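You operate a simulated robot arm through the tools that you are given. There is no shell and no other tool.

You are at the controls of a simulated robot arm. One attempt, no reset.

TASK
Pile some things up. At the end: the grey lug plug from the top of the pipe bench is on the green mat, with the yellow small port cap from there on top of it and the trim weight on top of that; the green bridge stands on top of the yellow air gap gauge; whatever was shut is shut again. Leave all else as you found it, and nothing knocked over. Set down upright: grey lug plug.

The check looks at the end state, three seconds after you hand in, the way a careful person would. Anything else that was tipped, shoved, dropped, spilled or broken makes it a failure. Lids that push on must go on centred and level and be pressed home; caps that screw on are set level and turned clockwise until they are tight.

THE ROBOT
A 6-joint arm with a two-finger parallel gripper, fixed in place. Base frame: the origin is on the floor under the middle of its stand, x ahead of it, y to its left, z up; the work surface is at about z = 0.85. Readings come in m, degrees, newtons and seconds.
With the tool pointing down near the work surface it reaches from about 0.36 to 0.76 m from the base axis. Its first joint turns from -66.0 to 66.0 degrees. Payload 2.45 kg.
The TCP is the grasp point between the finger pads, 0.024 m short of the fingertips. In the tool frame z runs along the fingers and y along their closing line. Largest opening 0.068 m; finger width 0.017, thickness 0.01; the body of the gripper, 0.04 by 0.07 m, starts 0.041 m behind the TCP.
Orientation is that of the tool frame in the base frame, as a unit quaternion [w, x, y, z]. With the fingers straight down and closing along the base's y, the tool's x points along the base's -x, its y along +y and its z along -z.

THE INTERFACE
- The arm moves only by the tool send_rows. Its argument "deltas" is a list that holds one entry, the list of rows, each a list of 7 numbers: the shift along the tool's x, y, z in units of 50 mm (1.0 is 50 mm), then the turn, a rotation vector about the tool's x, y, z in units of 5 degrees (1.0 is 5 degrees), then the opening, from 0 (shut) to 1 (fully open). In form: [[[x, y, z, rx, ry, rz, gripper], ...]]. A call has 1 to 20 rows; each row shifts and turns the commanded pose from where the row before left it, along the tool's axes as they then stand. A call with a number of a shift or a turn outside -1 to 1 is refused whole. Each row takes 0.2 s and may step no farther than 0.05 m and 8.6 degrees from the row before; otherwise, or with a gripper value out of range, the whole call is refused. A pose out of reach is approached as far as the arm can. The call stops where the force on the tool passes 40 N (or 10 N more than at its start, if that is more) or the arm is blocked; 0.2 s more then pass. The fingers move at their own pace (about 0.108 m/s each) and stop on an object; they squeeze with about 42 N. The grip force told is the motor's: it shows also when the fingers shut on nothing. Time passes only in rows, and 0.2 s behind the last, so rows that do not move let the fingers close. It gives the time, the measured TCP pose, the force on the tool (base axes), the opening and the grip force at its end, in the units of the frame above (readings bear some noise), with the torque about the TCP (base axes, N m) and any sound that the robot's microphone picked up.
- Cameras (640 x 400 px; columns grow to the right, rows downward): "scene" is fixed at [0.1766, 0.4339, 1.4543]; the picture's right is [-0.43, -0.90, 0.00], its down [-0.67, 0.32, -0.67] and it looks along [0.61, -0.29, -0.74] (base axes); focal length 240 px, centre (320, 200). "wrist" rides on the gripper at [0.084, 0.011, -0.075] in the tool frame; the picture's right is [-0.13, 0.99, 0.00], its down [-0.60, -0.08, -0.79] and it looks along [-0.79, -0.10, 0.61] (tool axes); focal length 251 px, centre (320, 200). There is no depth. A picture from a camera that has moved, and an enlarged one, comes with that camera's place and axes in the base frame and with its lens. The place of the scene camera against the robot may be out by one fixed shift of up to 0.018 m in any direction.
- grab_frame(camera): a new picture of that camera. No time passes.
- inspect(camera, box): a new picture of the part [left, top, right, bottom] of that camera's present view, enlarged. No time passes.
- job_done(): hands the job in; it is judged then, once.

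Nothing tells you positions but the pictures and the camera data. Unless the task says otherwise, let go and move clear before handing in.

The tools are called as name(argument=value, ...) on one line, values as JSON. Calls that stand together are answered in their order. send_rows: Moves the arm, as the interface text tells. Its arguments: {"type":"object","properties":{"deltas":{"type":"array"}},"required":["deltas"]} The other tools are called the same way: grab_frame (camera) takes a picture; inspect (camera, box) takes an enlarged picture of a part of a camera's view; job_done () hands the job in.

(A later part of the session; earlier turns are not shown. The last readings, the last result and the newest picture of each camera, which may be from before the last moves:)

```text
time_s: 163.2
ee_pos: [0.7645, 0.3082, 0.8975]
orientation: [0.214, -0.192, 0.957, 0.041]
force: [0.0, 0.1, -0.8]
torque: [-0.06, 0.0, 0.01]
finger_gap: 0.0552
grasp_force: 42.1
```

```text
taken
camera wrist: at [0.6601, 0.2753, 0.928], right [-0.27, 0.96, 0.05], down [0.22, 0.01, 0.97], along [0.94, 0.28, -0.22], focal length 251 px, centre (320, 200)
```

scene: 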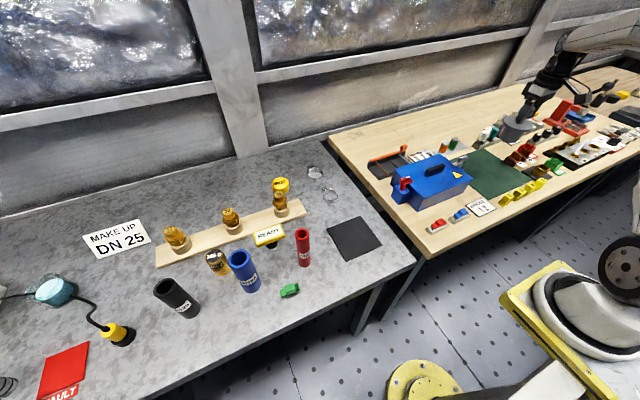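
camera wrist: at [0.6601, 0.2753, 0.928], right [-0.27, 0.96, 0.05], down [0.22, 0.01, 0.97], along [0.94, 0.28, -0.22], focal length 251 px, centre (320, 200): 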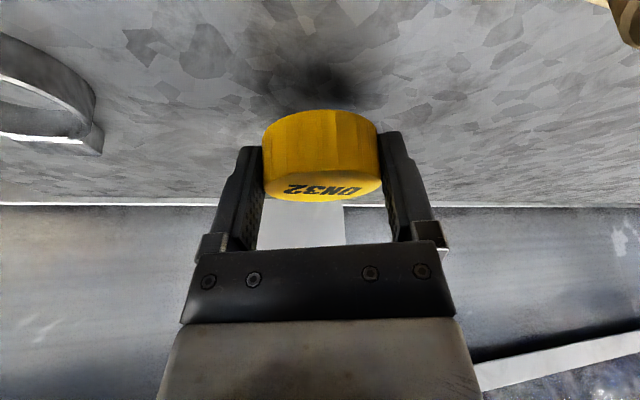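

The cap is held level (55 mm grip). I'll lift it clear, draw inward keeping the tilt, then swing round toward the mat.

send_rows(deltas=[[[-0.36, 0, -0.77, 0, 0, 0, 0], [-0.36, 0, -0.77, 0, 0, 0, 0], [-0.36, 0, -0.77, 0, 0, 0, 0], [-0.36, 0, -0.77, 0, 0, 0, 0], [0.787, 0, -0.3675, 0, 0, 0, 0], [0.787, 0, -0.3675, 0, 0, 0, 0], [0.787, 0, -0.3675, 0, 0, 0, 0], [0.787, 0, -0.3675, 0, 0, 0, 0]]])

grab_frame(camera="wrist")

inspect(camera="scene", box=[260, 120, 400, 240])

```text
time_s: 165.0
ee_pos: [0.6055, 0.2409, 1.0655]
orientation: [0.213, -0.191, 0.957, 0.041]
force: [-0.2, 0.4, 0.1]
torque: [0.03, 0.01, 0.03]
finger_gap: 0.0552
grasp_force: 41.9
```

```text
taken
camera wrist: at [0.5008, 0.2092, 1.0972], right [-0.27, 0.96, 0.05], down [0.22, 0.01, 0.98], along [0.94, 0.28, -0.22], focal length 251 px, centre (320, 200)
```

wrist: 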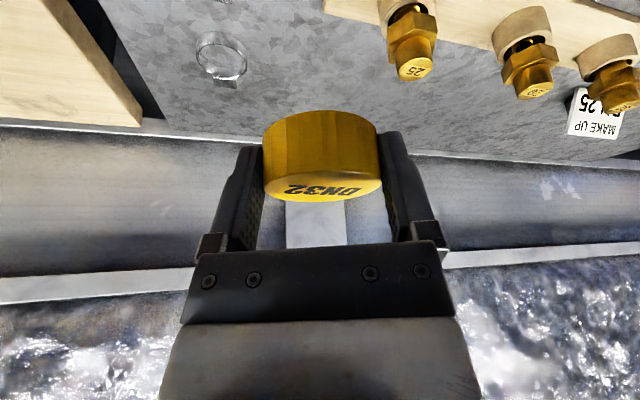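

```text
3.33 times, centred on (330, 180) of scene
camera zoom: at [0.1766, 0.4339, 1.4543], right [-0.43, -0.9, 0.0], down [-0.67, 0.32, -0.67], along [0.61, -0.29, -0.74], focal length 799 px, centre (287, 267)
```

zoom: 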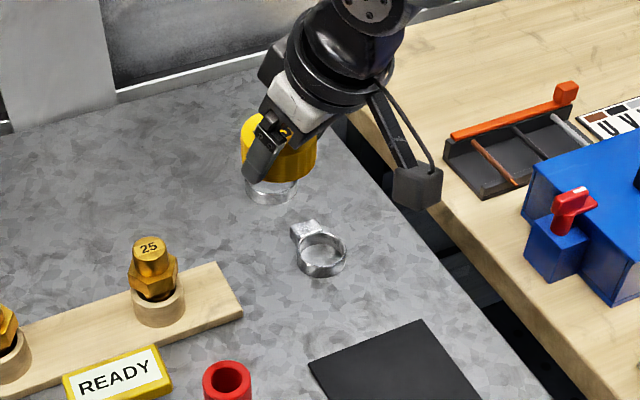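

The cap stays level in the grip. Now I'll swing around the base by 60° toward the mat.

send_rows(deltas=[[[0.04, -0.91, -0.019, 0.338, 0, 0.725, 0], [0.04, -0.91, -0.019, 0.338, 0, 0.725, 0], [0.04, -0.91, -0.019, 0.338, 0, 0.725, 0], [0.04, -0.91, -0.019, 0.338, 0, 0.725, 0], [0.04, -0.91, -0.019, 0.338, 0, 0.725, 0], [0.04, -0.91, -0.019, 0.338, 0, 0.725, 0], [0.04, -0.91, -0.019, 0.338, 0, 0.725, 0], [0.04, -0.91, -0.019, 0.338, 0, 0.725, 0], [0.04, -0.91, -0.019, 0.338, 0, 0.725, 0], [0.04, -0.91, -0.019, 0.338, 0, 0.725, 0], [0.04, -0.91, -0.019, 0.338, 0, 0.725, 0], [0.04, -0.91, -0.019, 0.338, 0, 0.725, 0], [0.04, -0.91, -0.019, 0.338, 0, 0.725, 0], [0.04, -0.91, -0.019, 0.338, 0, 0.725, 0], [0.04, -0.91, -0.019, 0.338, 0, 0.725, 0]]])

grab_frame(camera="wrist")

grab_frame(camera="scene")

```text
time_s: 168.2
ee_pos: [0.5142, -0.405, 1.065]
orientation: [0.207, 0.313, 0.924, -0.07]
force: [0.1, 0.1, -0.3]
torque: [0.02, -0.02, -0.03]
finger_gap: 0.0551
grasp_force: 42.4
```

```text
taken
camera wrist: at [0.4343, -0.3323, 1.0966], right [0.69, 0.72, 0.06], down [0.12, -0.19, 0.97], along [0.71, -0.67, -0.22], focal length 251 px, centre (320, 200)
```

wrist: 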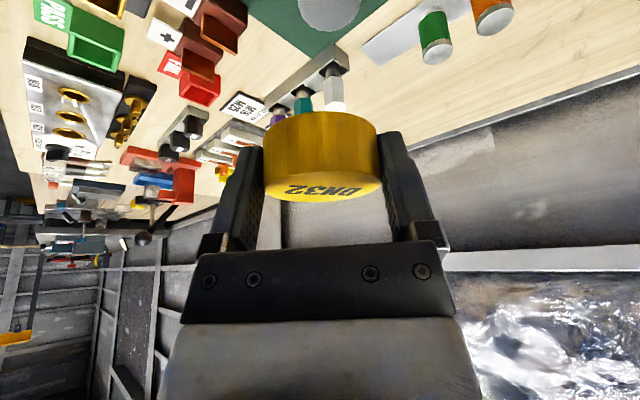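

```text
taken
```

scene: 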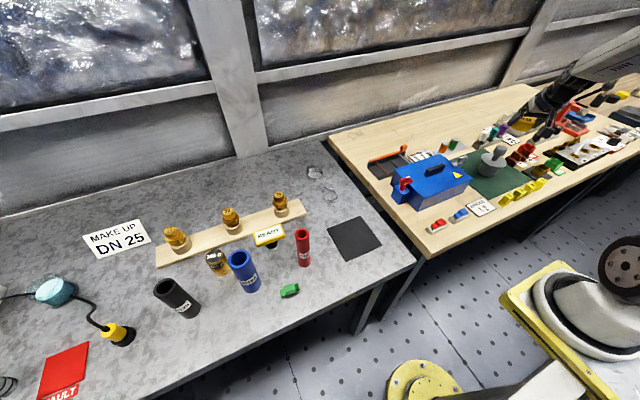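

I'm over the mat near the plug. I'll zoom on the cap in the gripper to measure its centre relative to the fingers.

inspect(camera="wrist", box=[240, 90, 400, 220])

inspect(camera="wrist", box=[260, 0, 400, 100])

inspect(camera="scene", box=[460, 90, 560, 190])

```text
3.08 times, centred on (320, 155) of wrist
camera zoom: at [0.4343, -0.3323, 1.0966], right [0.69, 0.72, 0.06], down [0.12, -0.19, 0.97], along [0.71, -0.67, -0.22], focal length 774 px, centre (320, 338)
```

zoom: 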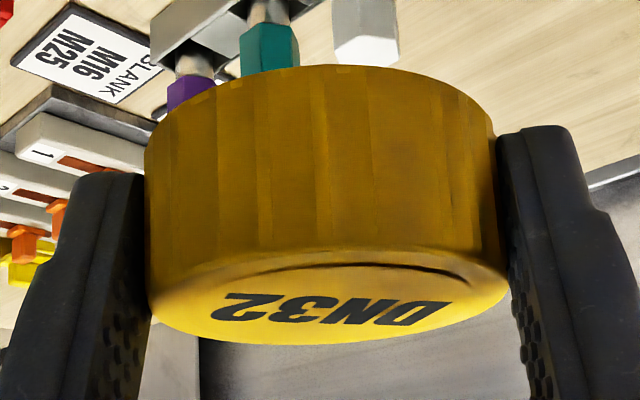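

```text
4.00 times, centred on (330, 50) of wrist
camera zoom: at [0.4343, -0.3323, 1.0966], right [0.69, 0.72, 0.06], down [0.12, -0.19, 0.97], along [0.71, -0.67, -0.22], focal length 1006 px, centre (280, 800)
```

zoom: 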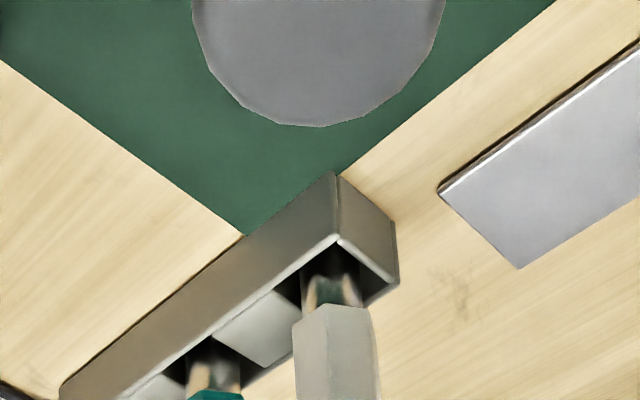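

```text
4.00 times, centred on (510, 140) of scene
camera zoom: at [0.1766, 0.4339, 1.4543], right [-0.43, -0.9, 0.0], down [-0.67, 0.32, -0.67], along [0.61, -0.29, -0.74], focal length 959 px, centre (-440, 440)
```

zoom: 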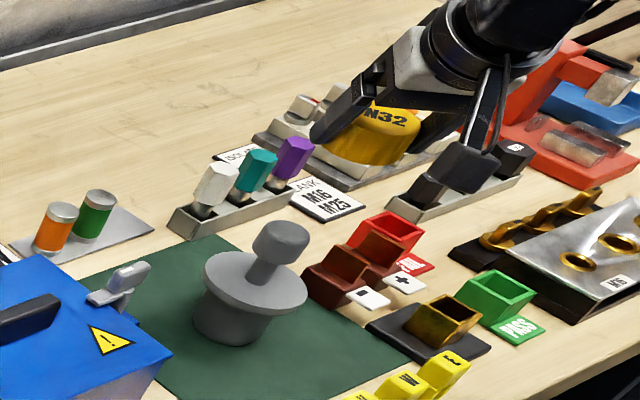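

The knob matches its known place and the cap centre is about 6 mm outward of the TCP. I'll align over the knob and lower to just above it.

send_rows(deltas=[[[0.281, 0.08, 0.531, 0, 0, 0, 0], [0.281, 0.08, 0.531, 0, 0, 0, 0]]])

send_rows(deltas=[[[0, 0, 0, 0, 0, 0, 0]]])

send_rows(deltas=[[[0, 0, 0, 0, 0, 0, 0]]])

grab_frame(camera="wrist")

inspect(camera="scene", box=[470, 100, 550, 180])

```text
time_s: 168.8
ee_pos: [0.5156, -0.395, 1.004]
orientation: [0.207, 0.314, 0.924, -0.07]
force: [0.0, 1.3, 0.2]
torque: [0.02, 0.02, 0.05]
finger_gap: 0.0549
grasp_force: 41.9
```

```text
time_s: 169.2
ee_pos: [0.5155, -0.3961, 1.0049]
orientation: [0.207, 0.313, 0.924, -0.069]
force: [0.1, 1.1, 0.2]
torque: [0.0, -0.01, -0.02]
finger_gap: 0.0553
grasp_force: 41.3
```

```text
time_s: 169.6
ee_pos: [0.5159, -0.3948, 1.0052]
orientation: [0.208, 0.313, 0.924, -0.07]
force: [0.1, -0.2, -0.6]
torque: [0.01, -0.01, -0.04]
finger_gap: 0.0548
grasp_force: 41.7
```

```text
taken
camera wrist: at [0.4356, -0.3227, 1.0363], right [0.69, 0.72, 0.06], down [0.12, -0.19, 0.97], along [0.71, -0.67, -0.22], focal length 251 px, centre (320, 200)
```

wrist: 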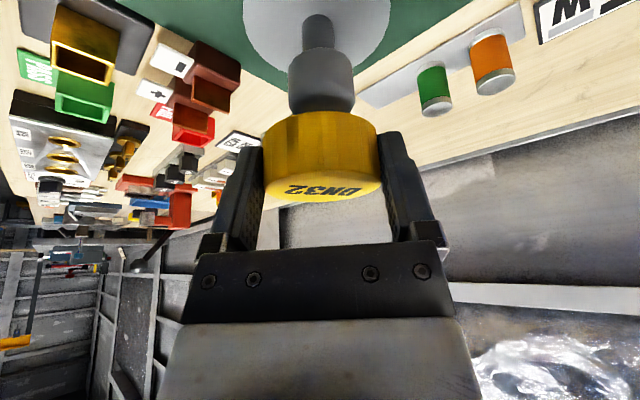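

```text
5.00 times, centred on (510, 140) of scene
camera zoom: at [0.1766, 0.4339, 1.4543], right [-0.43, -0.9, 0.0], down [-0.67, 0.32, -0.67], along [0.61, -0.29, -0.74], focal length 1198 px, centre (-630, 500)
```

zoom: 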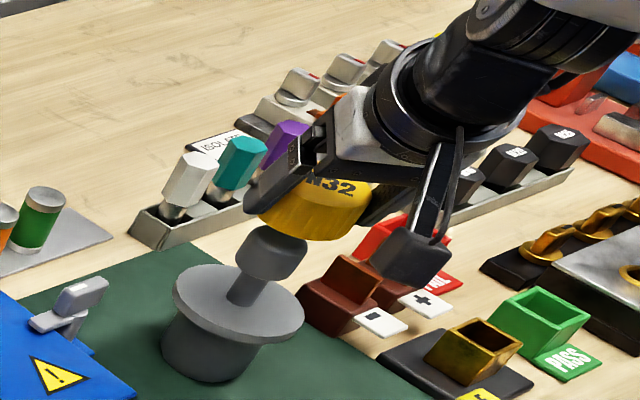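

I'll zoom in to measure the cap and knob sideways offset more finely.

inspect(camera="wrist", box=[240, 40, 400, 210])

```text
2.35 times, centred on (320, 125) of wrist
camera zoom: at [0.4356, -0.3227, 1.0363], right [0.69, 0.72, 0.06], down [0.12, -0.19, 0.97], along [0.71, -0.67, -0.22], focal length 592 px, centre (320, 376)
```

zoom: 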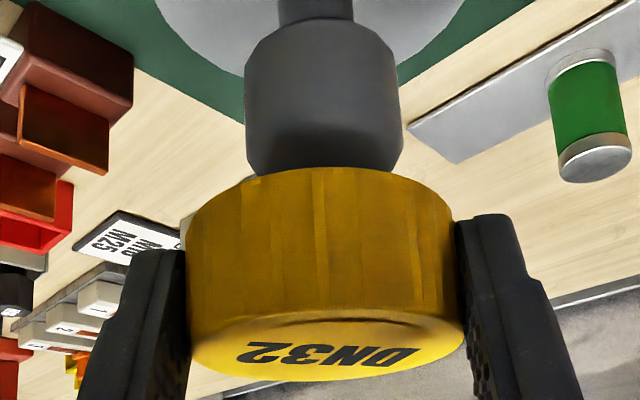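

Cap and knob are aligned sideways within a millimetre; I need about 2 mm more outward. I'll do that while lowering, then touch down in small steps.

send_rows(deltas=[[[0.039, 0.004, 0.125, 0, 0, 0, 0], [0.039, 0.002, 0.125, 0, 0, 0, 0]]])

send_rows(deltas=[[[0.0128, 0, 0.0271, 0, 0, 0, 0]]])

send_rows(deltas=[[[0.0128, 0, 0.0271, 0, 0, 0, 0]]])

inspect(camera="wrist", box=[240, 40, 400, 210])

```text
time_s: 170.2
ee_pos: [0.5157, -0.397, 0.9921]
orientation: [0.207, 0.312, 0.925, -0.07]
force: [0.6, 0.7, -0.9]
torque: [-0.01, 0.0, 0.01]
finger_gap: 0.0552
grasp_force: 41.9
```

```text
time_s: 170.6
ee_pos: [0.5159, -0.3976, 0.9919]
orientation: [0.207, 0.312, 0.925, -0.069]
force: [-0.3, 0.5, 0.0]
torque: [-0.02, -0.01, 0.01]
finger_gap: 0.055
grasp_force: 41.8
```

```text
time_s: 171.0
ee_pos: [0.5168, -0.3986, 0.9907]
orientation: [0.207, 0.313, 0.924, -0.07]
force: [-0.4, 0.9, -0.1]
torque: [-0.03, 0.01, 0.01]
finger_gap: 0.0552
grasp_force: 42.2
```

```text
2.35 times, centred on (320, 125) of wrist
camera zoom: at [0.4364, -0.3243, 1.0227], right [0.69, 0.72, 0.06], down [0.12, -0.19, 0.97], along [0.71, -0.67, -0.22], focal length 592 px, centre (320, 376)
```

zoom: 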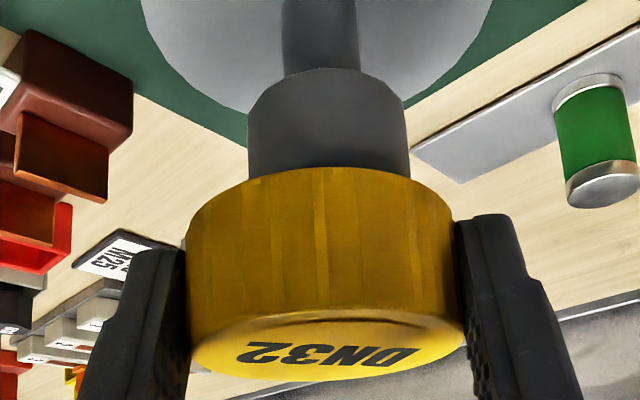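

The knob appears about 2 mm to the +v side of the cap now; I'll correct that and continue down in small steps.

send_rows(deltas=[[[0, 0.042, 0, 0, 0, 0, 0]]])

send_rows(deltas=[[[0.0128, 0, 0.0271, 0, 0, 0, 0]]])

inspect(camera="wrist", box=[240, 40, 400, 210])

```text
time_s: 171.4
ee_pos: [0.5173, -0.3973, 0.9925]
orientation: [0.207, 0.313, 0.924, -0.07]
force: [0.4, 0.1, 0.0]
torque: [-0.02, 0.01, -0.01]
finger_gap: 0.055
grasp_force: 42.3
```

```text
time_s: 171.8
ee_pos: [0.5165, -0.3962, 0.9904]
orientation: [0.207, 0.312, 0.925, -0.07]
force: [0.1, 0.1, 0.1]
torque: [-0.01, 0.01, 0.01]
finger_gap: 0.0553
grasp_force: 41.9
```

```text
2.35 times, centred on (320, 125) of wrist
camera zoom: at [0.4369, -0.323, 1.0215], right [0.69, 0.72, 0.06], down [0.12, -0.19, 0.97], along [0.71, -0.67, -0.22], focal length 592 px, centre (320, 376)
```

zoom: 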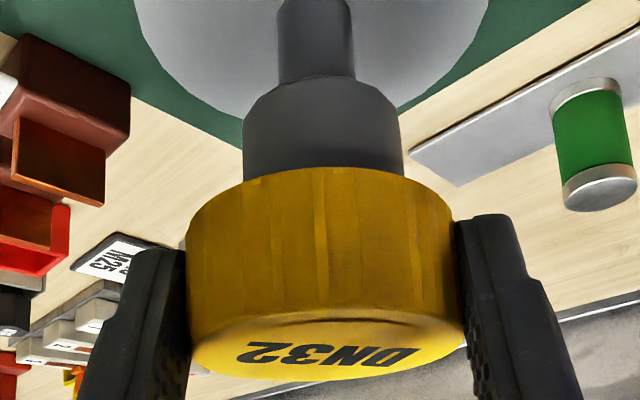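

Nearly centred (within about 1 mm). One small correction, then continue down until it touches.

send_rows(deltas=[[[0.0128, 0.022, 0.0271, 0, 0, 0, 0]]])

send_rows(deltas=[[[0.0128, 0, 0.0271, 0, 0, 0, 0]]])

send_rows(deltas=[[[0.0128, 0, 0.0271, 0, 0, 0, 0]]])

```text
time_s: 172.2
ee_pos: [0.5184, -0.3951, 0.9885]
orientation: [0.207, 0.313, 0.924, -0.07]
force: [-0.2, 0.7, 0.4]
torque: [-0.01, -0.03, 0.03]
finger_gap: 0.0549
grasp_force: 42.0
```

```text
time_s: 172.6
ee_pos: [0.5187, -0.3959, 0.9868]
orientation: [0.208, 0.313, 0.924, -0.07]
force: [0.9, -0.1, 0.0]
torque: [0.01, 0.0, -0.01]
finger_gap: 0.0551
grasp_force: 41.5
```

```text
time_s: 173.0
ee_pos: [0.5187, -0.3969, 0.9855]
orientation: [0.207, 0.312, 0.924, -0.07]
force: [0.5, -0.7, -0.1]
torque: [0.02, -0.01, -0.01]
finger_gap: 0.0551
grasp_force: 42.1
```

No contact yet at z 0.9855. I'll check visually whether the cap is touching or sliding over the knob (it may be hollow).

inspect(camera="wrist", box=[240, 40, 400, 210])

inspect(camera="scene", box=[480, 120, 540, 180])

```text
2.35 times, centred on (320, 125) of wrist
camera zoom: at [0.4383, -0.3226, 1.0164], right [0.69, 0.72, 0.06], down [0.12, -0.19, 0.97], along [0.71, -0.67, -0.22], focal length 592 px, centre (320, 376)
```

zoom: 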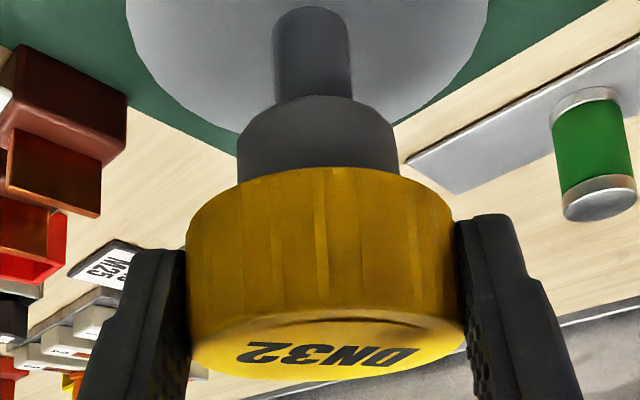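

```text
6.67 times, centred on (510, 150) of scene
camera zoom: at [0.1766, 0.4339, 1.4543], right [-0.43, -0.9, 0.0], down [-0.67, 0.32, -0.67], along [0.61, -0.29, -0.74], focal length 1598 px, centre (-947, 533)
```

zoom: 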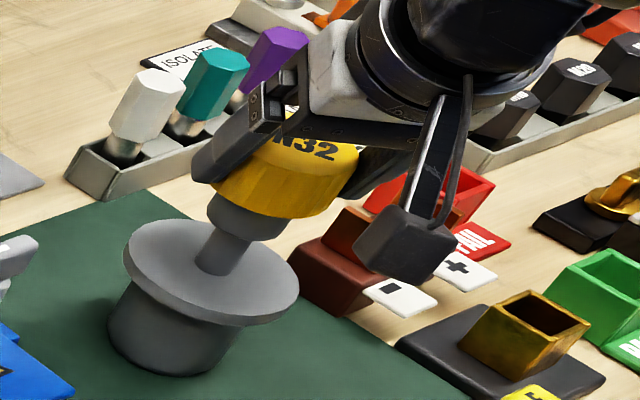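

The cap is hollow and is sliding over the knob without touching. I'll continue down until it rests on the knob's top.

send_rows(deltas=[[[0.0256, 0, 0.0543, 0, 0, 0, 0], [0.0256, 0, 0.0543, 0, 0, 0, 0]]])

send_rows(deltas=[[[0.0256, 0, 0.0543, 0, 0, 0, 0]]])

send_rows(deltas=[[[0.0128, 0, 0.0271, 0, 0, 0, 0]]])

inspect(camera="wrist", box=[240, 40, 400, 210])

```text
time_s: 173.6
ee_pos: [0.5165, -0.3957, 0.9771]
orientation: [0.207, 0.313, 0.924, -0.071]
force: [1.5, 0.4, 0.1]
torque: [0.02, 0.0, 0.0]
finger_gap: 0.055
grasp_force: 42.1
```

```text
time_s: 174.0
ee_pos: [0.5177, -0.3965, 0.9744]
orientation: [0.208, 0.313, 0.924, -0.07]
force: [0.7, -0.6, -0.5]
torque: [0.0, -0.01, 0.0]
finger_gap: 0.0551
grasp_force: 41.8
```

```text
time_s: 174.4
ee_pos: [0.5178, -0.3952, 0.9733]
orientation: [0.207, 0.312, 0.924, -0.07]
force: [-0.2, 0.4, -0.2]
torque: [0.01, 0.0, 0.01]
finger_gap: 0.0552
grasp_force: 42.2
```

```text
2.35 times, centred on (320, 125) of wrist
camera zoom: at [0.4376, -0.3228, 1.005], right [0.69, 0.72, 0.06], down [0.12, -0.19, 0.97], along [0.71, -0.67, -0.22], focal length 592 px, centre (320, 376)
```

zoom: 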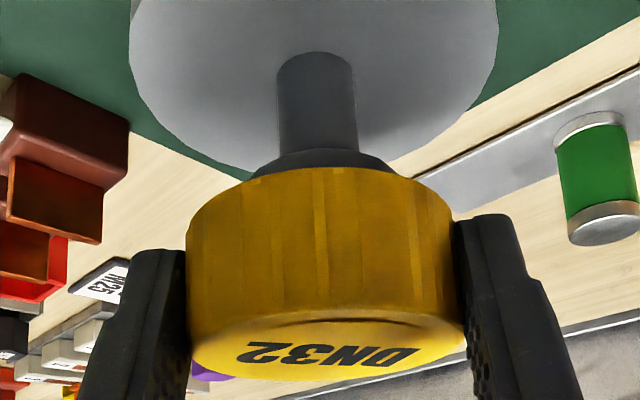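

Still sliding freely down. I'll keep going in small steps.

send_rows(deltas=[[[0.0128, 0, 0.0271, 0, 0, 0, 0]]])

send_rows(deltas=[[[0.0128, 0, 0.0271, 0, 0, 0, 0]]])

send_rows(deltas=[[[0.0128, 0, 0.0271, 0, 0, 0, 0]]])

send_rows(deltas=[[[0.0128, 0, 0.0271, 0, 0, 0, 0]]])

```text
time_s: 174.8
ee_pos: [0.5186, -0.397, 0.9703]
orientation: [0.207, 0.313, 0.924, -0.07]
force: [-0.9, 0.0, 0.0]
torque: [-0.02, -0.02, 0.01]
finger_gap: 0.0549
grasp_force: 41.7
```

```text
time_s: 175.2
ee_pos: [0.5187, -0.3971, 0.9694]
orientation: [0.207, 0.313, 0.924, -0.07]
force: [-0.3, 0.1, 0.6]
torque: [0.03, -0.01, -0.02]
finger_gap: 0.0551
grasp_force: 42.2
```

```text
time_s: 175.6
ee_pos: [0.5184, -0.3959, 0.9681]
orientation: [0.207, 0.313, 0.924, -0.071]
force: [0.6, -0.8, -0.9]
torque: [0.0, 0.02, 0.01]
finger_gap: 0.0549
grasp_force: 42.1
```

```text
time_s: 176.0
ee_pos: [0.5169, -0.3959, 0.9668]
orientation: [0.208, 0.314, 0.924, -0.071]
force: [-0.5, 0.3, -0.3]
torque: [0.02, -0.04, 0.06]
finger_gap: 0.055
grasp_force: 42.5
```

send_rows(deltas=[[[0.0128, 0, 0.0271, 0, 0, 0, 0]]])

send_rows(deltas=[[[0.0128, 0, 0.0271, 0, 0, 0, 0]]])

inspect(camera="wrist", box=[240, 40, 400, 210])

inspect(camera="scene", box=[480, 120, 540, 180])

```text
time_s: 176.4
ee_pos: [0.5181, -0.3943, 0.9645]
orientation: [0.206, 0.313, 0.925, -0.07]
force: [-0.4, 0.1, 0.3]
torque: [0.03, 0.01, -0.03]
finger_gap: 0.0553
grasp_force: 42.2
```

```text
time_s: 176.8
ee_pos: [0.5185, -0.3959, 0.9651]
orientation: [0.209, 0.311, 0.924, -0.07]
force: [0.2, 3.3, 9.5]
torque: [0.05, -0.08, 0.07]
finger_gap: 0.0551
grasp_force: 41.9
```

```text
2.35 times, centred on (320, 125) of wrist
camera zoom: at [0.4382, -0.3227, 0.9968], right [0.69, 0.72, 0.06], down [0.11, -0.19, 0.98], along [0.71, -0.67, -0.21], focal length 592 px, centre (320, 376)
```

zoom: 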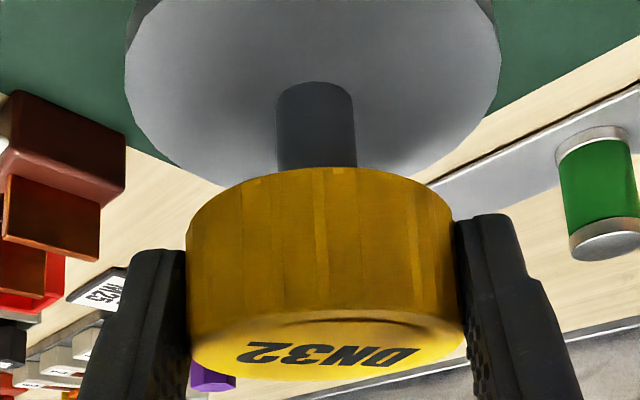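

```text
6.67 times, centred on (510, 150) of scene
camera zoom: at [0.1765, 0.4341, 1.4542], right [-0.43, -0.9, 0.0], down [-0.67, 0.32, -0.67], along [0.61, -0.29, -0.74], focal length 1598 px, centre (-947, 533)
```

zoom: 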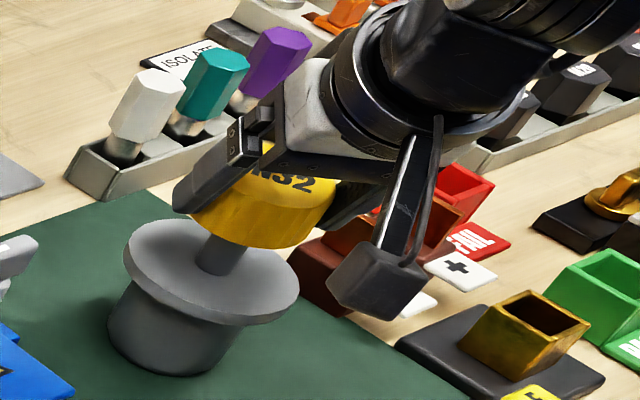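

Contact: the cap rests on the knob with almost no torque, so it's centred. I'll open the fingers and rise straight up.

send_rows(deltas=[[[0, 0, 0, 0, 0, 0, 0.9], [0, 0, 0, 0, 0, 0, 1], [0, 0, 0, 0, 0, 0, 1], [-0.1, 0, -0.215, 0, 0, 0, 1], [-0.2, 0, -0.43, 0, 0, 0, 1], [-0.38, 0, -0.82, 0, 0, 0, 1], [-0.38, 0, -0.82, 0, 0, 0, 1]]])

inspect(camera="scene", box=[480, 120, 540, 180])

grab_frame(camera="wrist")

```text
time_s: 178.4
ee_pos: [0.5187, -0.3958, 1.0907]
orientation: [0.206, 0.313, 0.925, -0.07]
force: [0.2, -0.3, -0.2]
torque: [0.02, 0.01, 0.0]
finger_gap: 0.068
grasp_force: 0.1
```

```text
6.67 times, centred on (510, 150) of scene
camera zoom: at [0.1766, 0.4339, 1.4543], right [-0.43, -0.9, 0.0], down [-0.67, 0.32, -0.67], along [0.61, -0.29, -0.74], focal length 1598 px, centre (-947, 533)
```

zoom: 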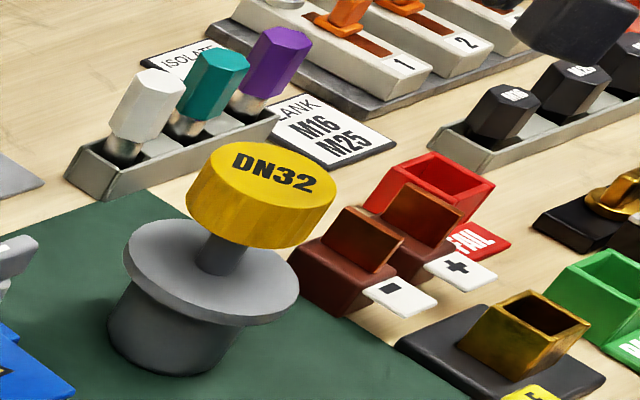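

```text
taken
camera wrist: at [0.4392, -0.3214, 1.1216], right [0.69, 0.72, 0.06], down [0.12, -0.19, 0.97], along [0.71, -0.67, -0.22], focal length 251 px, centre (320, 200)
```

wrist: 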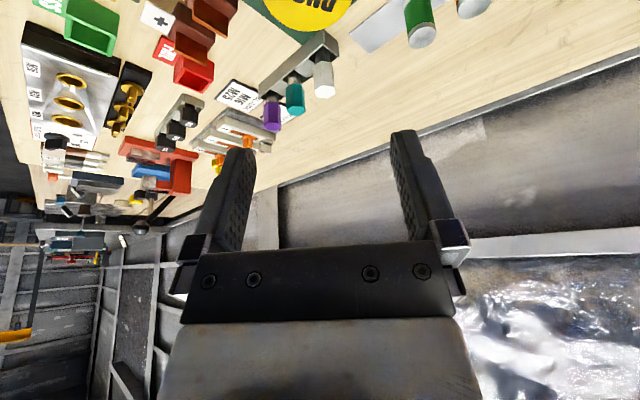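

The cap sits on the knob. I'll straighten the tool and look at the stack to check that the cap is level and centred.

send_rows(deltas=[[[0.8, 0, 0, 0, 1, 0, 1], [0.5, 0, -0.2, 0, 1, 0, 1], [0, 0, 0, 0, 1, 0, 1], [0, 0, 0, 0, 1, 0, 1], [0, 0, 0, 0, 1, 0, 1]]])

grab_frame(camera="wrist")

inspect(camera="wrist", box=[250, 20, 390, 180])

inspect(camera="scene", box=[485, 130, 525, 180])

```text
time_s: 179.6
ee_pos: [0.4674, -0.3561, 1.0746]
orientation: [0.002, 0.319, 0.948, 0.0]
force: [-0.7, -0.8, 0.1]
torque: [0.03, 0.0, -0.02]
finger_gap: 0.068
grasp_force: 0.0
```

```text
taken
camera wrist: at [0.4059, -0.2977, 1.1488], right [0.7, 0.71, 0.0], down [0.43, -0.43, 0.8], along [0.56, -0.56, -0.61], focal length 251 px, centre (320, 200)
```

wrist: 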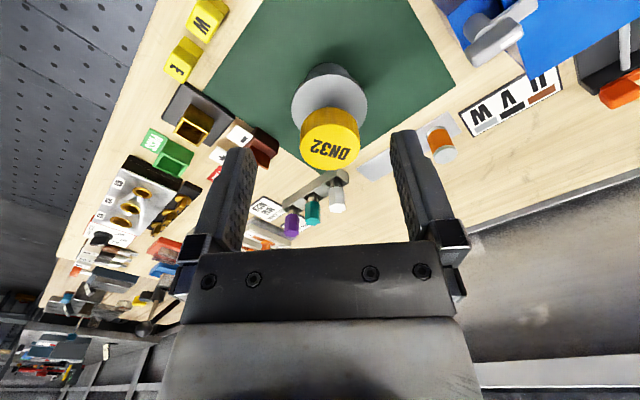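

```text
2.50 times, centred on (320, 100) of wrist
camera zoom: at [0.4059, -0.2977, 1.1488], right [0.7, 0.71, 0.0], down [0.43, -0.43, 0.8], along [0.56, -0.56, -0.61], focal length 629 px, centre (320, 450)
```

zoom: 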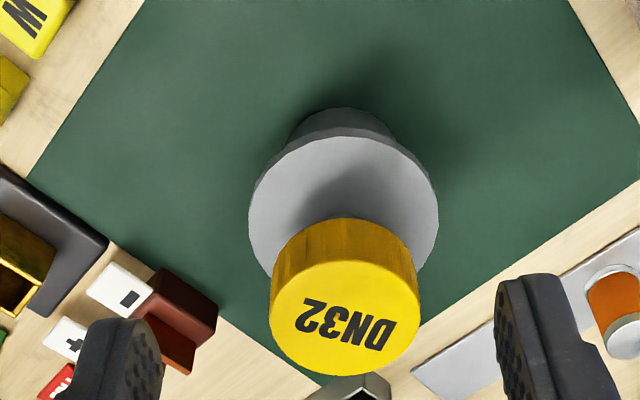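

```text
8.00 times, centred on (505, 155) of scene
camera zoom: at [0.1766, 0.4339, 1.4543], right [-0.43, -0.9, 0.0], down [-0.67, 0.32, -0.67], along [0.61, -0.29, -0.74], focal length 1918 px, centre (-1160, 560)
```

zoom: 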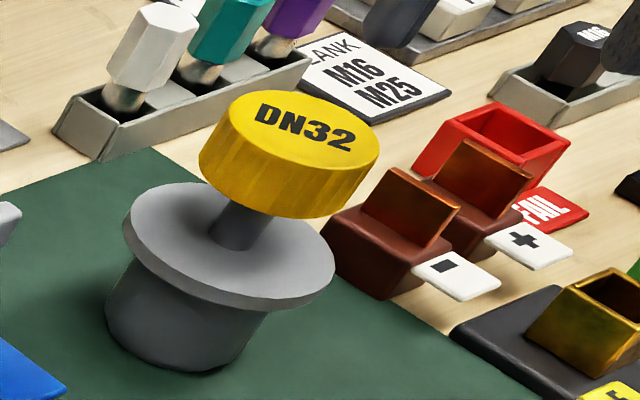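

The cap is within about 3 mm of the plug's axis. I'll zoom in to check that it's level.

inspect(camera="scene", box=[490, 135, 525, 175])

inspect(camera="wrist", box=[285, 55, 375, 175])

```text
10.00 times, centred on (508, 155) of scene
camera zoom: at [0.1766, 0.4339, 1.4543], right [-0.43, -0.9, 0.0], down [-0.67, 0.32, -0.67], along [0.61, -0.29, -0.74], focal length 2397 px, centre (-1555, 650)
```

zoom: 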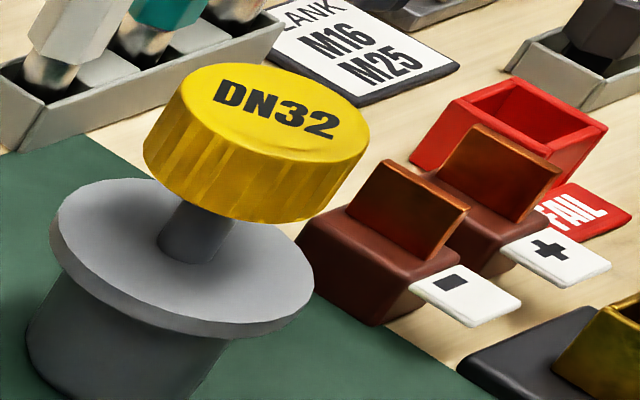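

```text
3.33 times, centred on (330, 115) of wrist
camera zoom: at [0.4059, -0.2977, 1.1488], right [0.7, 0.71, 0.0], down [0.43, -0.43, 0.8], along [0.56, -0.56, -0.61], focal length 838 px, centre (287, 483)
```

zoom: 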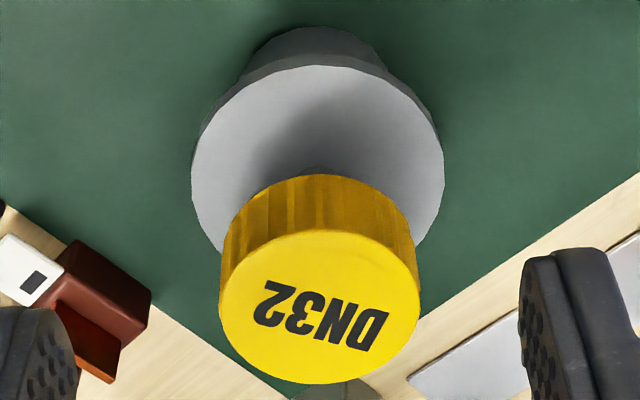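

The cap is level. Next the trim weight (385 g): I'll swing back to the pipe bench to look at it closely.

send_rows(deltas=[[[0.036, 0.921, 0, 0, 0, -0.9, 1], [0.036, 0.921, 0, 0, 0, -0.9, 1], [0.036, 0.921, 0, 0, 0, -0.9, 1], [0.036, 0.921, 0, 0, 0, -0.9, 1], [0.036, 0.921, 0, 0, 0, -0.9, 1], [0.036, 0.921, 0, 0, 0, -0.9, 1], [0.036, 0.921, 0, 0, 0, -0.9, 1], [0.036, 0.921, 0, 0, 0, -0.9, 1], [0.036, 0.921, 0, 0, 0, -0.9, 1], [0.036, 0.921, 0, 0, 0, -0.9, 1], [0.036, 0.921, 0, 0, 0, -0.9, 1], [0.036, 0.921, 0, 0, 0, -0.9, 1], [0.036, 0.921, 0, 0, 0, -0.9, 1], [0.036, 0.921, 0, 0, 0, -0.9, 1], [0.036, 0.921, 0, 0, 0, -0.9, 1], [0.036, 0.921, 0, 0, 0, -0.9, 1], [0.036, 0.921, 0, 0, 0, -0.9, 1], [0.036, 0.921, 0, 0, 0, -0.9, 1]]])

grab_frame(camera="wrist")

inspect(camera="wrist", box=[240, 0, 400, 180])

```text
time_s: 183.4
ee_pos: [0.4277, 0.4088, 1.0715]
orientation: [0.001, -0.373, 0.928, -0.002]
force: [-0.7, -0.1, -0.7]
torque: [-0.02, -0.02, -0.02]
finger_gap: 0.068
grasp_force: 0.0
```

```text
taken
camera wrist: at [0.359, 0.3577, 1.1471], right [-0.59, 0.81, 0.0], down [0.49, 0.36, 0.79], along [0.64, 0.47, -0.61], focal length 251 px, centre (320, 200)
```

wrist: 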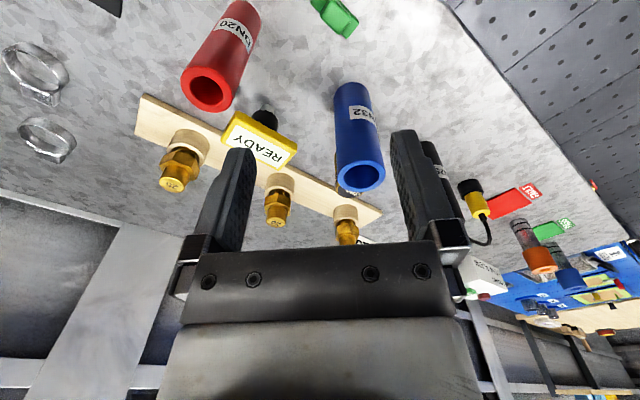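

```text
2.22 times, centred on (320, 90) of wrist
camera zoom: at [0.359, 0.3577, 1.1471], right [-0.59, 0.81, 0.0], down [0.49, 0.36, 0.79], along [0.64, 0.47, -0.61], focal length 559 px, centre (320, 444)
```

zoom: 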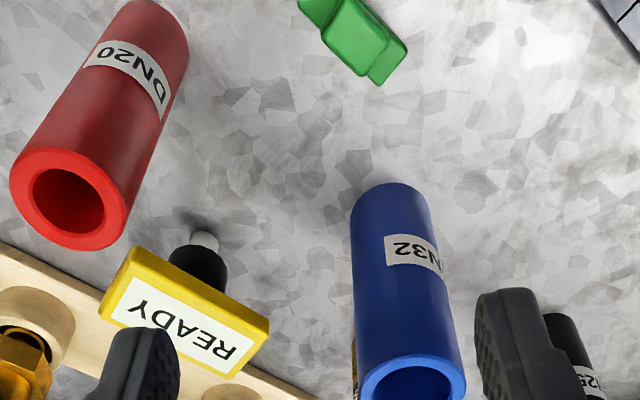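

The tall blue sleeve stands radially in front of the weight, so I'll plan to come in along +x between the blue and black sleeves. I'll look at the weight from that direction first.

send_rows(deltas=[[[-0.8, 0.53, 0, 0, 0, 0, 1], [-0.8, 0.53, 0, 0, 0, 0, 1], [-0.8, 0.53, 0, 0, 0, 0, 1], [0, 0, 0, 0, 0, 0.973, 1], [0, 0, 0, 0, 0, 0.973, 1], [0, 0, 0, 0, 0, 0.973, 1], [0, 0, 0, 0, 0, 0.973, 1], [0, 0, 0, 0, 0, 0.973, 1], [0, 0, 0, 0, 0, 0.973, 1], [0, 0, 0, 0, 0, 0.973, 1], [0, 0, 0, 0, 0, 0.973, 1], [0, 0, 0, 0, 0, 0.973, 1]]])

grab_frame(camera="wrist")

inspect(camera="wrist", box=[230, 0, 420, 190])

inspect(camera="scene", box=[150, 200, 290, 330])

```text
time_s: 186.0
ee_pos: [0.4571, 0.5444, 1.0722]
orientation: [0.002, 0.002, 1.0, -0.002]
force: [0.5, -0.6, 0.2]
torque: [0.0, 0.0, 0.02]
finger_gap: 0.0681
grasp_force: 0.0
```

```text
taken
camera wrist: at [0.3727, 0.5558, 1.1461], right [0.13, 0.99, 0.0], down [0.6, -0.08, 0.8], along [0.79, -0.11, -0.61], focal length 251 px, centre (320, 200)
```

wrist: 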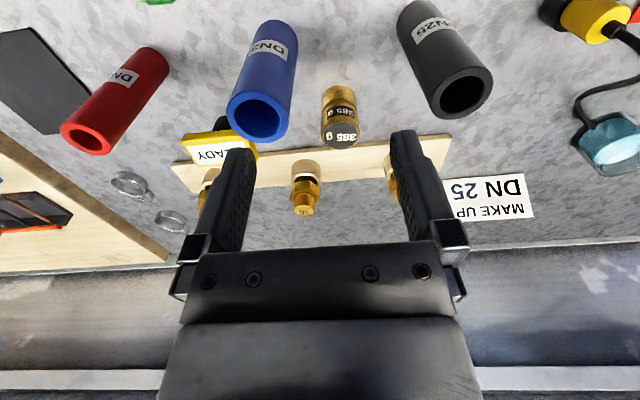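

```text
2.11 times, centred on (325, 95) of wrist
camera zoom: at [0.3727, 0.5558, 1.1461], right [0.13, 0.99, 0.0], down [0.6, -0.08, 0.8], along [0.79, -0.11, -0.61], focal length 529 px, centre (310, 421)
```

zoom: 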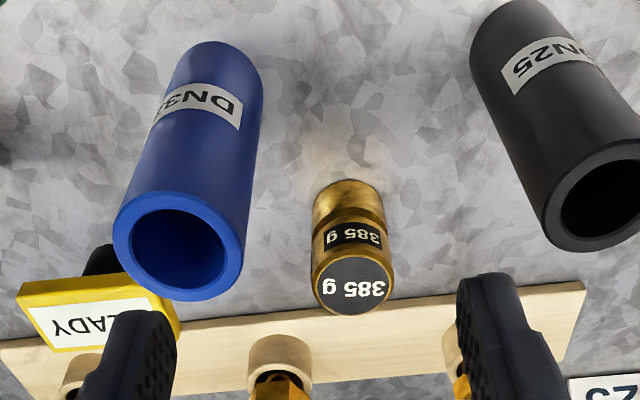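

```text
3.08 times, centred on (220, 265) of scene
camera zoom: at [0.1766, 0.4339, 1.4543], right [-0.43, -0.9, 0.0], down [-0.67, 0.32, -0.67], along [0.61, -0.29, -0.74], focal length 738 px, centre (628, 0)
```

zoom: 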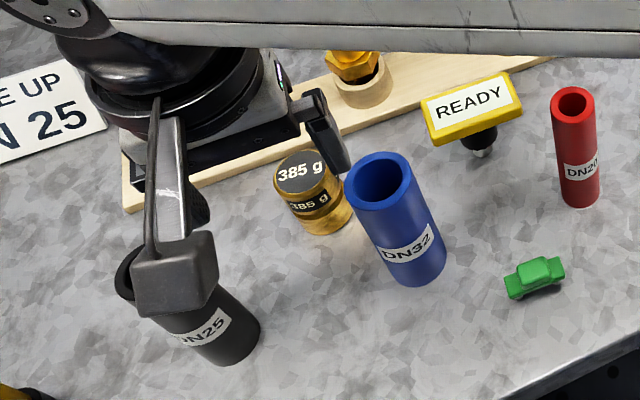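

The weight is at about [0.5535, 0.5555], 67 mm tall and 44 mm wide; the blue sleeve is at [0.480, 0.494] and the black one at [0.472, 0.637]. I'll tilt 15° and come in between them to hover over the weight.

send_rows(deltas=[[[0, 0, 0, 0, -1, 0, 1], [0, 0, 0, 0, -1, 0, 1], [0, 0, 0, 0, -1, 0, 1], [-0.422, 0.074, 0.819, 0, 0, 0, 1], [-0.422, 0.074, 0.819, 0, 0, 0, 1], [-0.422, 0.074, 0.819, 0, 0, 0, 1]]])

grab_frame(camera="wrist")

inspect(camera="wrist", box=[230, 0, 420, 190])

inspect(camera="scene", box=[150, 180, 290, 320])

```text
time_s: 187.4
ee_pos: [0.5329, 0.5441, 0.9774]
orientation: [0.133, 0.002, 0.991, -0.002]
force: [-0.1, -0.1, 1.3]
torque: [0.01, 0.02, 0.01]
finger_gap: 0.068
grasp_force: 0.0
out of reach, approached as far as the arm can: row 6
```

```text
taken
camera wrist: at [0.4317, 0.5538, 1.0269], right [0.13, 0.99, 0.03], down [0.37, -0.08, 0.92], along [0.92, -0.11, -0.38], focal length 251 px, centre (320, 200)
```

wrist: 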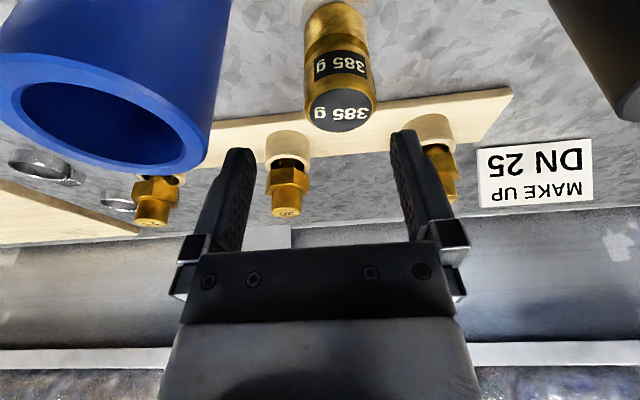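

```text
2.11 times, centred on (325, 95) of wrist
camera zoom: at [0.4317, 0.5538, 1.0269], right [0.13, 0.99, 0.03], down [0.37, -0.08, 0.92], along [0.92, -0.11, -0.38], focal length 529 px, centre (310, 421)
```

zoom: 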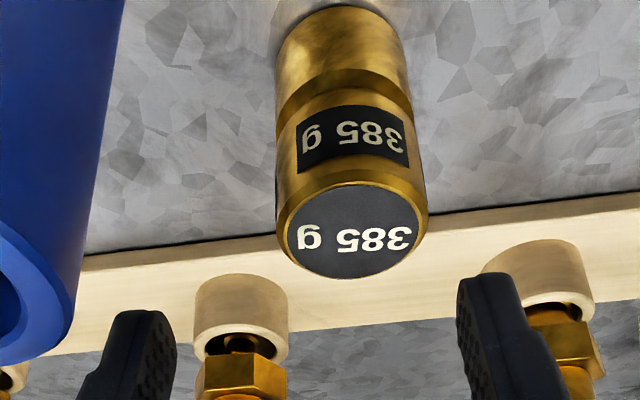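

```text
2.86 times, centred on (220, 250) of scene
camera zoom: at [0.1766, 0.4339, 1.4543], right [-0.43, -0.9, 0.0], down [-0.67, 0.32, -0.67], along [0.61, -0.29, -0.74], focal length 685 px, centre (606, 57)
```

zoom: 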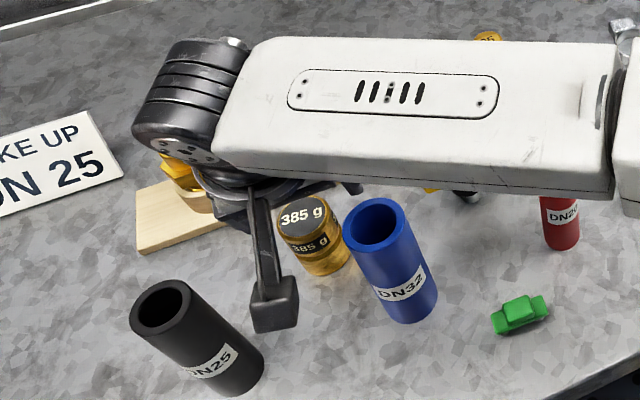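

With 15° tilt the hover height is just out of reach (reach shrinks higher up). I'll increase the tilt to about 26° and turn the tool 8° so its body leans away from the blue sleeve.

send_rows(deltas=[[[0, 0, 0, 0.211, 0, 0.772, 1], [0, 0, 0, 0.211, 0, 0.772, 1], [0, 0, 0, 0, -0.733, 0, 1], [0, 0, 0, 0, -0.733, 0, 1], [0, 0, 0, 0, -0.733, 0, 1]]])

send_rows(deltas=[[[0, 0, 0, 0, 0, 0, 1]]])

grab_frame(camera="wrist")

inspect(camera="wrist", box=[230, 0, 420, 190])

inspect(camera="scene", box=[150, 180, 290, 320])

```text
time_s: 188.6
ee_pos: [0.5293, 0.5386, 0.9771]
orientation: [0.227, 0.069, 0.971, -0.018]
force: [1.0, 1.1, 0.4]
torque: [0.01, -0.03, -0.01]
finger_gap: 0.0681
grasp_force: 0.0
out of reach, approached as far as the arm can: row 1, 2
```

```text
time_s: 189.0
ee_pos: [0.53, 0.5399, 0.9773]
orientation: [0.227, 0.069, 0.971, -0.018]
force: [-0.7, -0.6, 0.6]
torque: [0.02, 0.02, 0.02]
finger_gap: 0.068
grasp_force: 0.1
```

```text
taken
camera wrist: at [0.423, 0.564, 1.0073], right [0.26, 0.97, 0.05], down [0.18, -0.1, 0.98], along [0.95, -0.24, -0.2], focal length 251 px, centre (320, 200)
```

wrist: 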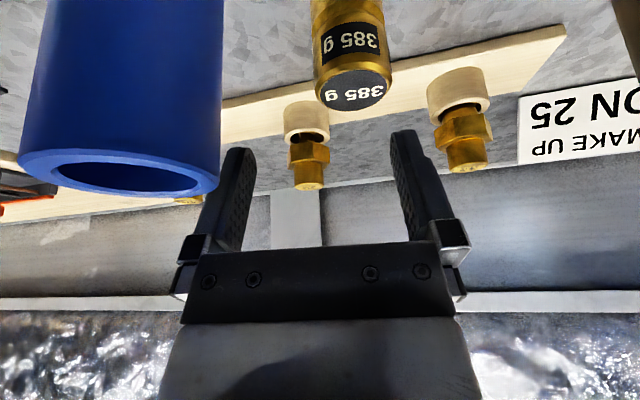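

```text
2.11 times, centred on (325, 95) of wrist
camera zoom: at [0.423, 0.564, 1.0073], right [0.26, 0.97, 0.05], down [0.18, -0.1, 0.98], along [0.95, -0.24, -0.2], focal length 529 px, centre (310, 421)
```

zoom: 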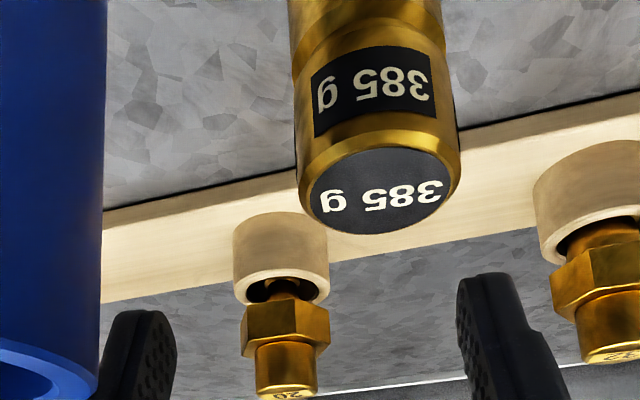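

```text
2.86 times, centred on (220, 250) of scene
camera zoom: at [0.1766, 0.4339, 1.4543], right [-0.43, -0.9, 0.0], down [-0.67, 0.32, -0.67], along [0.61, -0.29, -0.74], focal length 685 px, centre (606, 57)
```

zoom: 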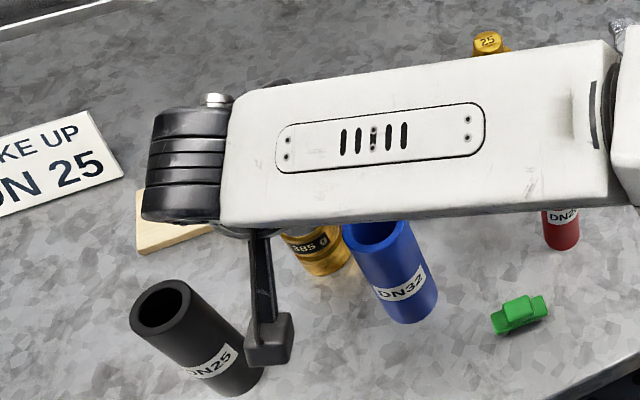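

The pose is now reachable at this tilt. I'll move over the weight at hover height.

send_rows(deltas=[[[-0.036, 0.194, 0.321, 0, 0, 0, 1], [-0.036, 0.194, 0.321, 0, 0, 0, 1]]])

send_rows(deltas=[[[0, 0, 0, 0, 0, 0, 1]]])

grab_frame(camera="wrist")

inspect(camera="wrist", box=[220, 0, 420, 200])

```text
time_s: 189.6
ee_pos: [0.5417, 0.5446, 0.9509]
orientation: [0.226, 0.07, 0.971, -0.018]
force: [-0.2, -0.2, 1.2]
torque: [0.01, 0.02, 0.0]
finger_gap: 0.068
grasp_force: 0.1
out of reach, approached as far as the arm can: row 2
```

```text
time_s: 190.0
ee_pos: [0.5419, 0.5457, 0.9511]
orientation: [0.226, 0.069, 0.971, -0.018]
force: [0.2, -0.7, -0.5]
torque: [-0.01, -0.03, -0.06]
finger_gap: 0.0681
grasp_force: 0.1
```

```text
taken
camera wrist: at [0.435, 0.5704, 0.9805], right [0.26, 0.97, 0.05], down [0.18, -0.1, 0.98], along [0.95, -0.24, -0.2], focal length 251 px, centre (320, 200)
```

wrist: 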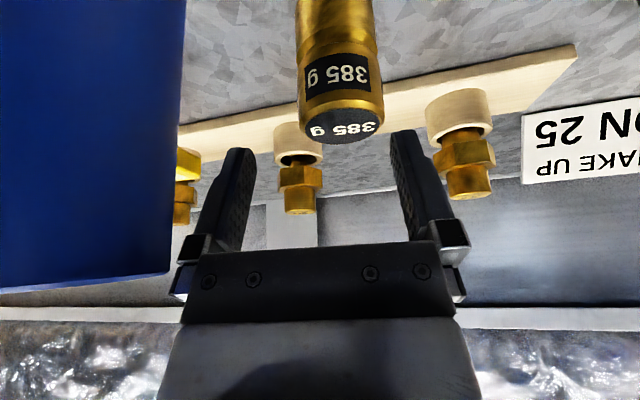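

```text
2.00 times, centred on (320, 100) of wrist
camera zoom: at [0.435, 0.5704, 0.9805], right [0.26, 0.97, 0.05], down [0.18, -0.1, 0.98], along [0.95, -0.24, -0.2], focal length 503 px, centre (320, 400)
```

zoom: 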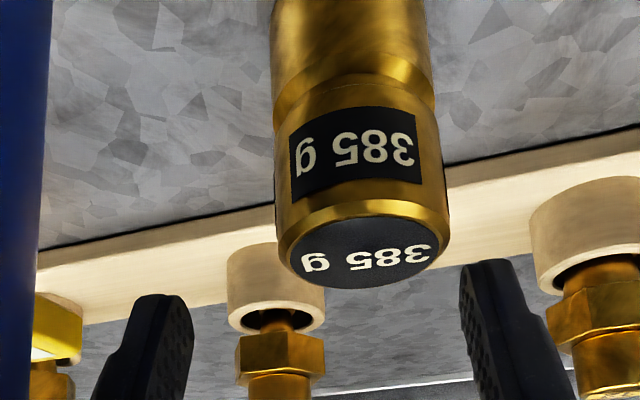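

Still about 1 cm short because the tilt isn't along the arm's reach direction. I'll turn the tool 14° back toward the radial direction (still clear of the blue sleeve) to gain reach.

send_rows(deltas=[[[0, 0, 0, -0.4136, 0, -0.8367, 1], [0, 0, 0, -0.4136, 0, -0.8367, 1], [0, 0, 0, -0.4136, 0, -0.8367, 1]]])

send_rows(deltas=[[[0, 0, 0, 0, 0, 0, 1]]])

grab_frame(camera="wrist")

inspect(camera="scene", box=[150, 180, 290, 320])

```text
time_s: 190.8
ee_pos: [0.5424, 0.5447, 0.9523]
orientation: [0.227, -0.05, 0.973, 0.011]
force: [0.2, -0.4, -0.4]
torque: [0.01, -0.01, 0.01]
finger_gap: 0.0681
grasp_force: 0.0
```

```text
time_s: 191.2
ee_pos: [0.5424, 0.5446, 0.9519]
orientation: [0.226, -0.051, 0.973, 0.011]
force: [0.1, -0.2, -0.5]
torque: [0.04, 0.02, -0.01]
finger_gap: 0.068
grasp_force: 0.1
```

```text
taken
camera wrist: at [0.4323, 0.5436, 0.9816], right [0.01, 1.0, 0.06], down [0.2, -0.06, 0.98], along [0.98, 0.0, -0.2], focal length 251 px, centre (320, 200)
```

wrist: 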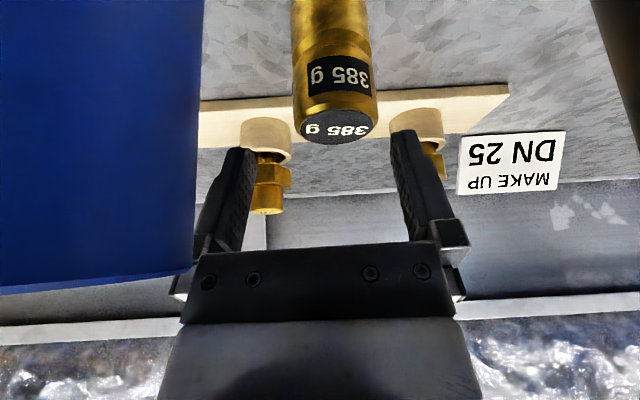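

```text
2.86 times, centred on (220, 250) of scene
camera zoom: at [0.1766, 0.4339, 1.4543], right [-0.43, -0.9, 0.0], down [-0.67, 0.32, -0.67], along [0.61, -0.29, -0.74], focal length 685 px, centre (606, 57)
```

zoom: 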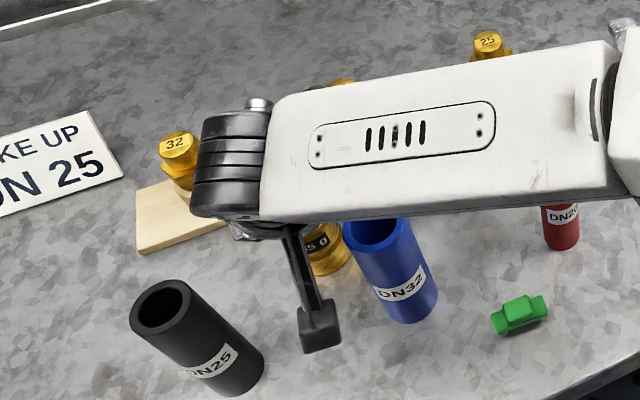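

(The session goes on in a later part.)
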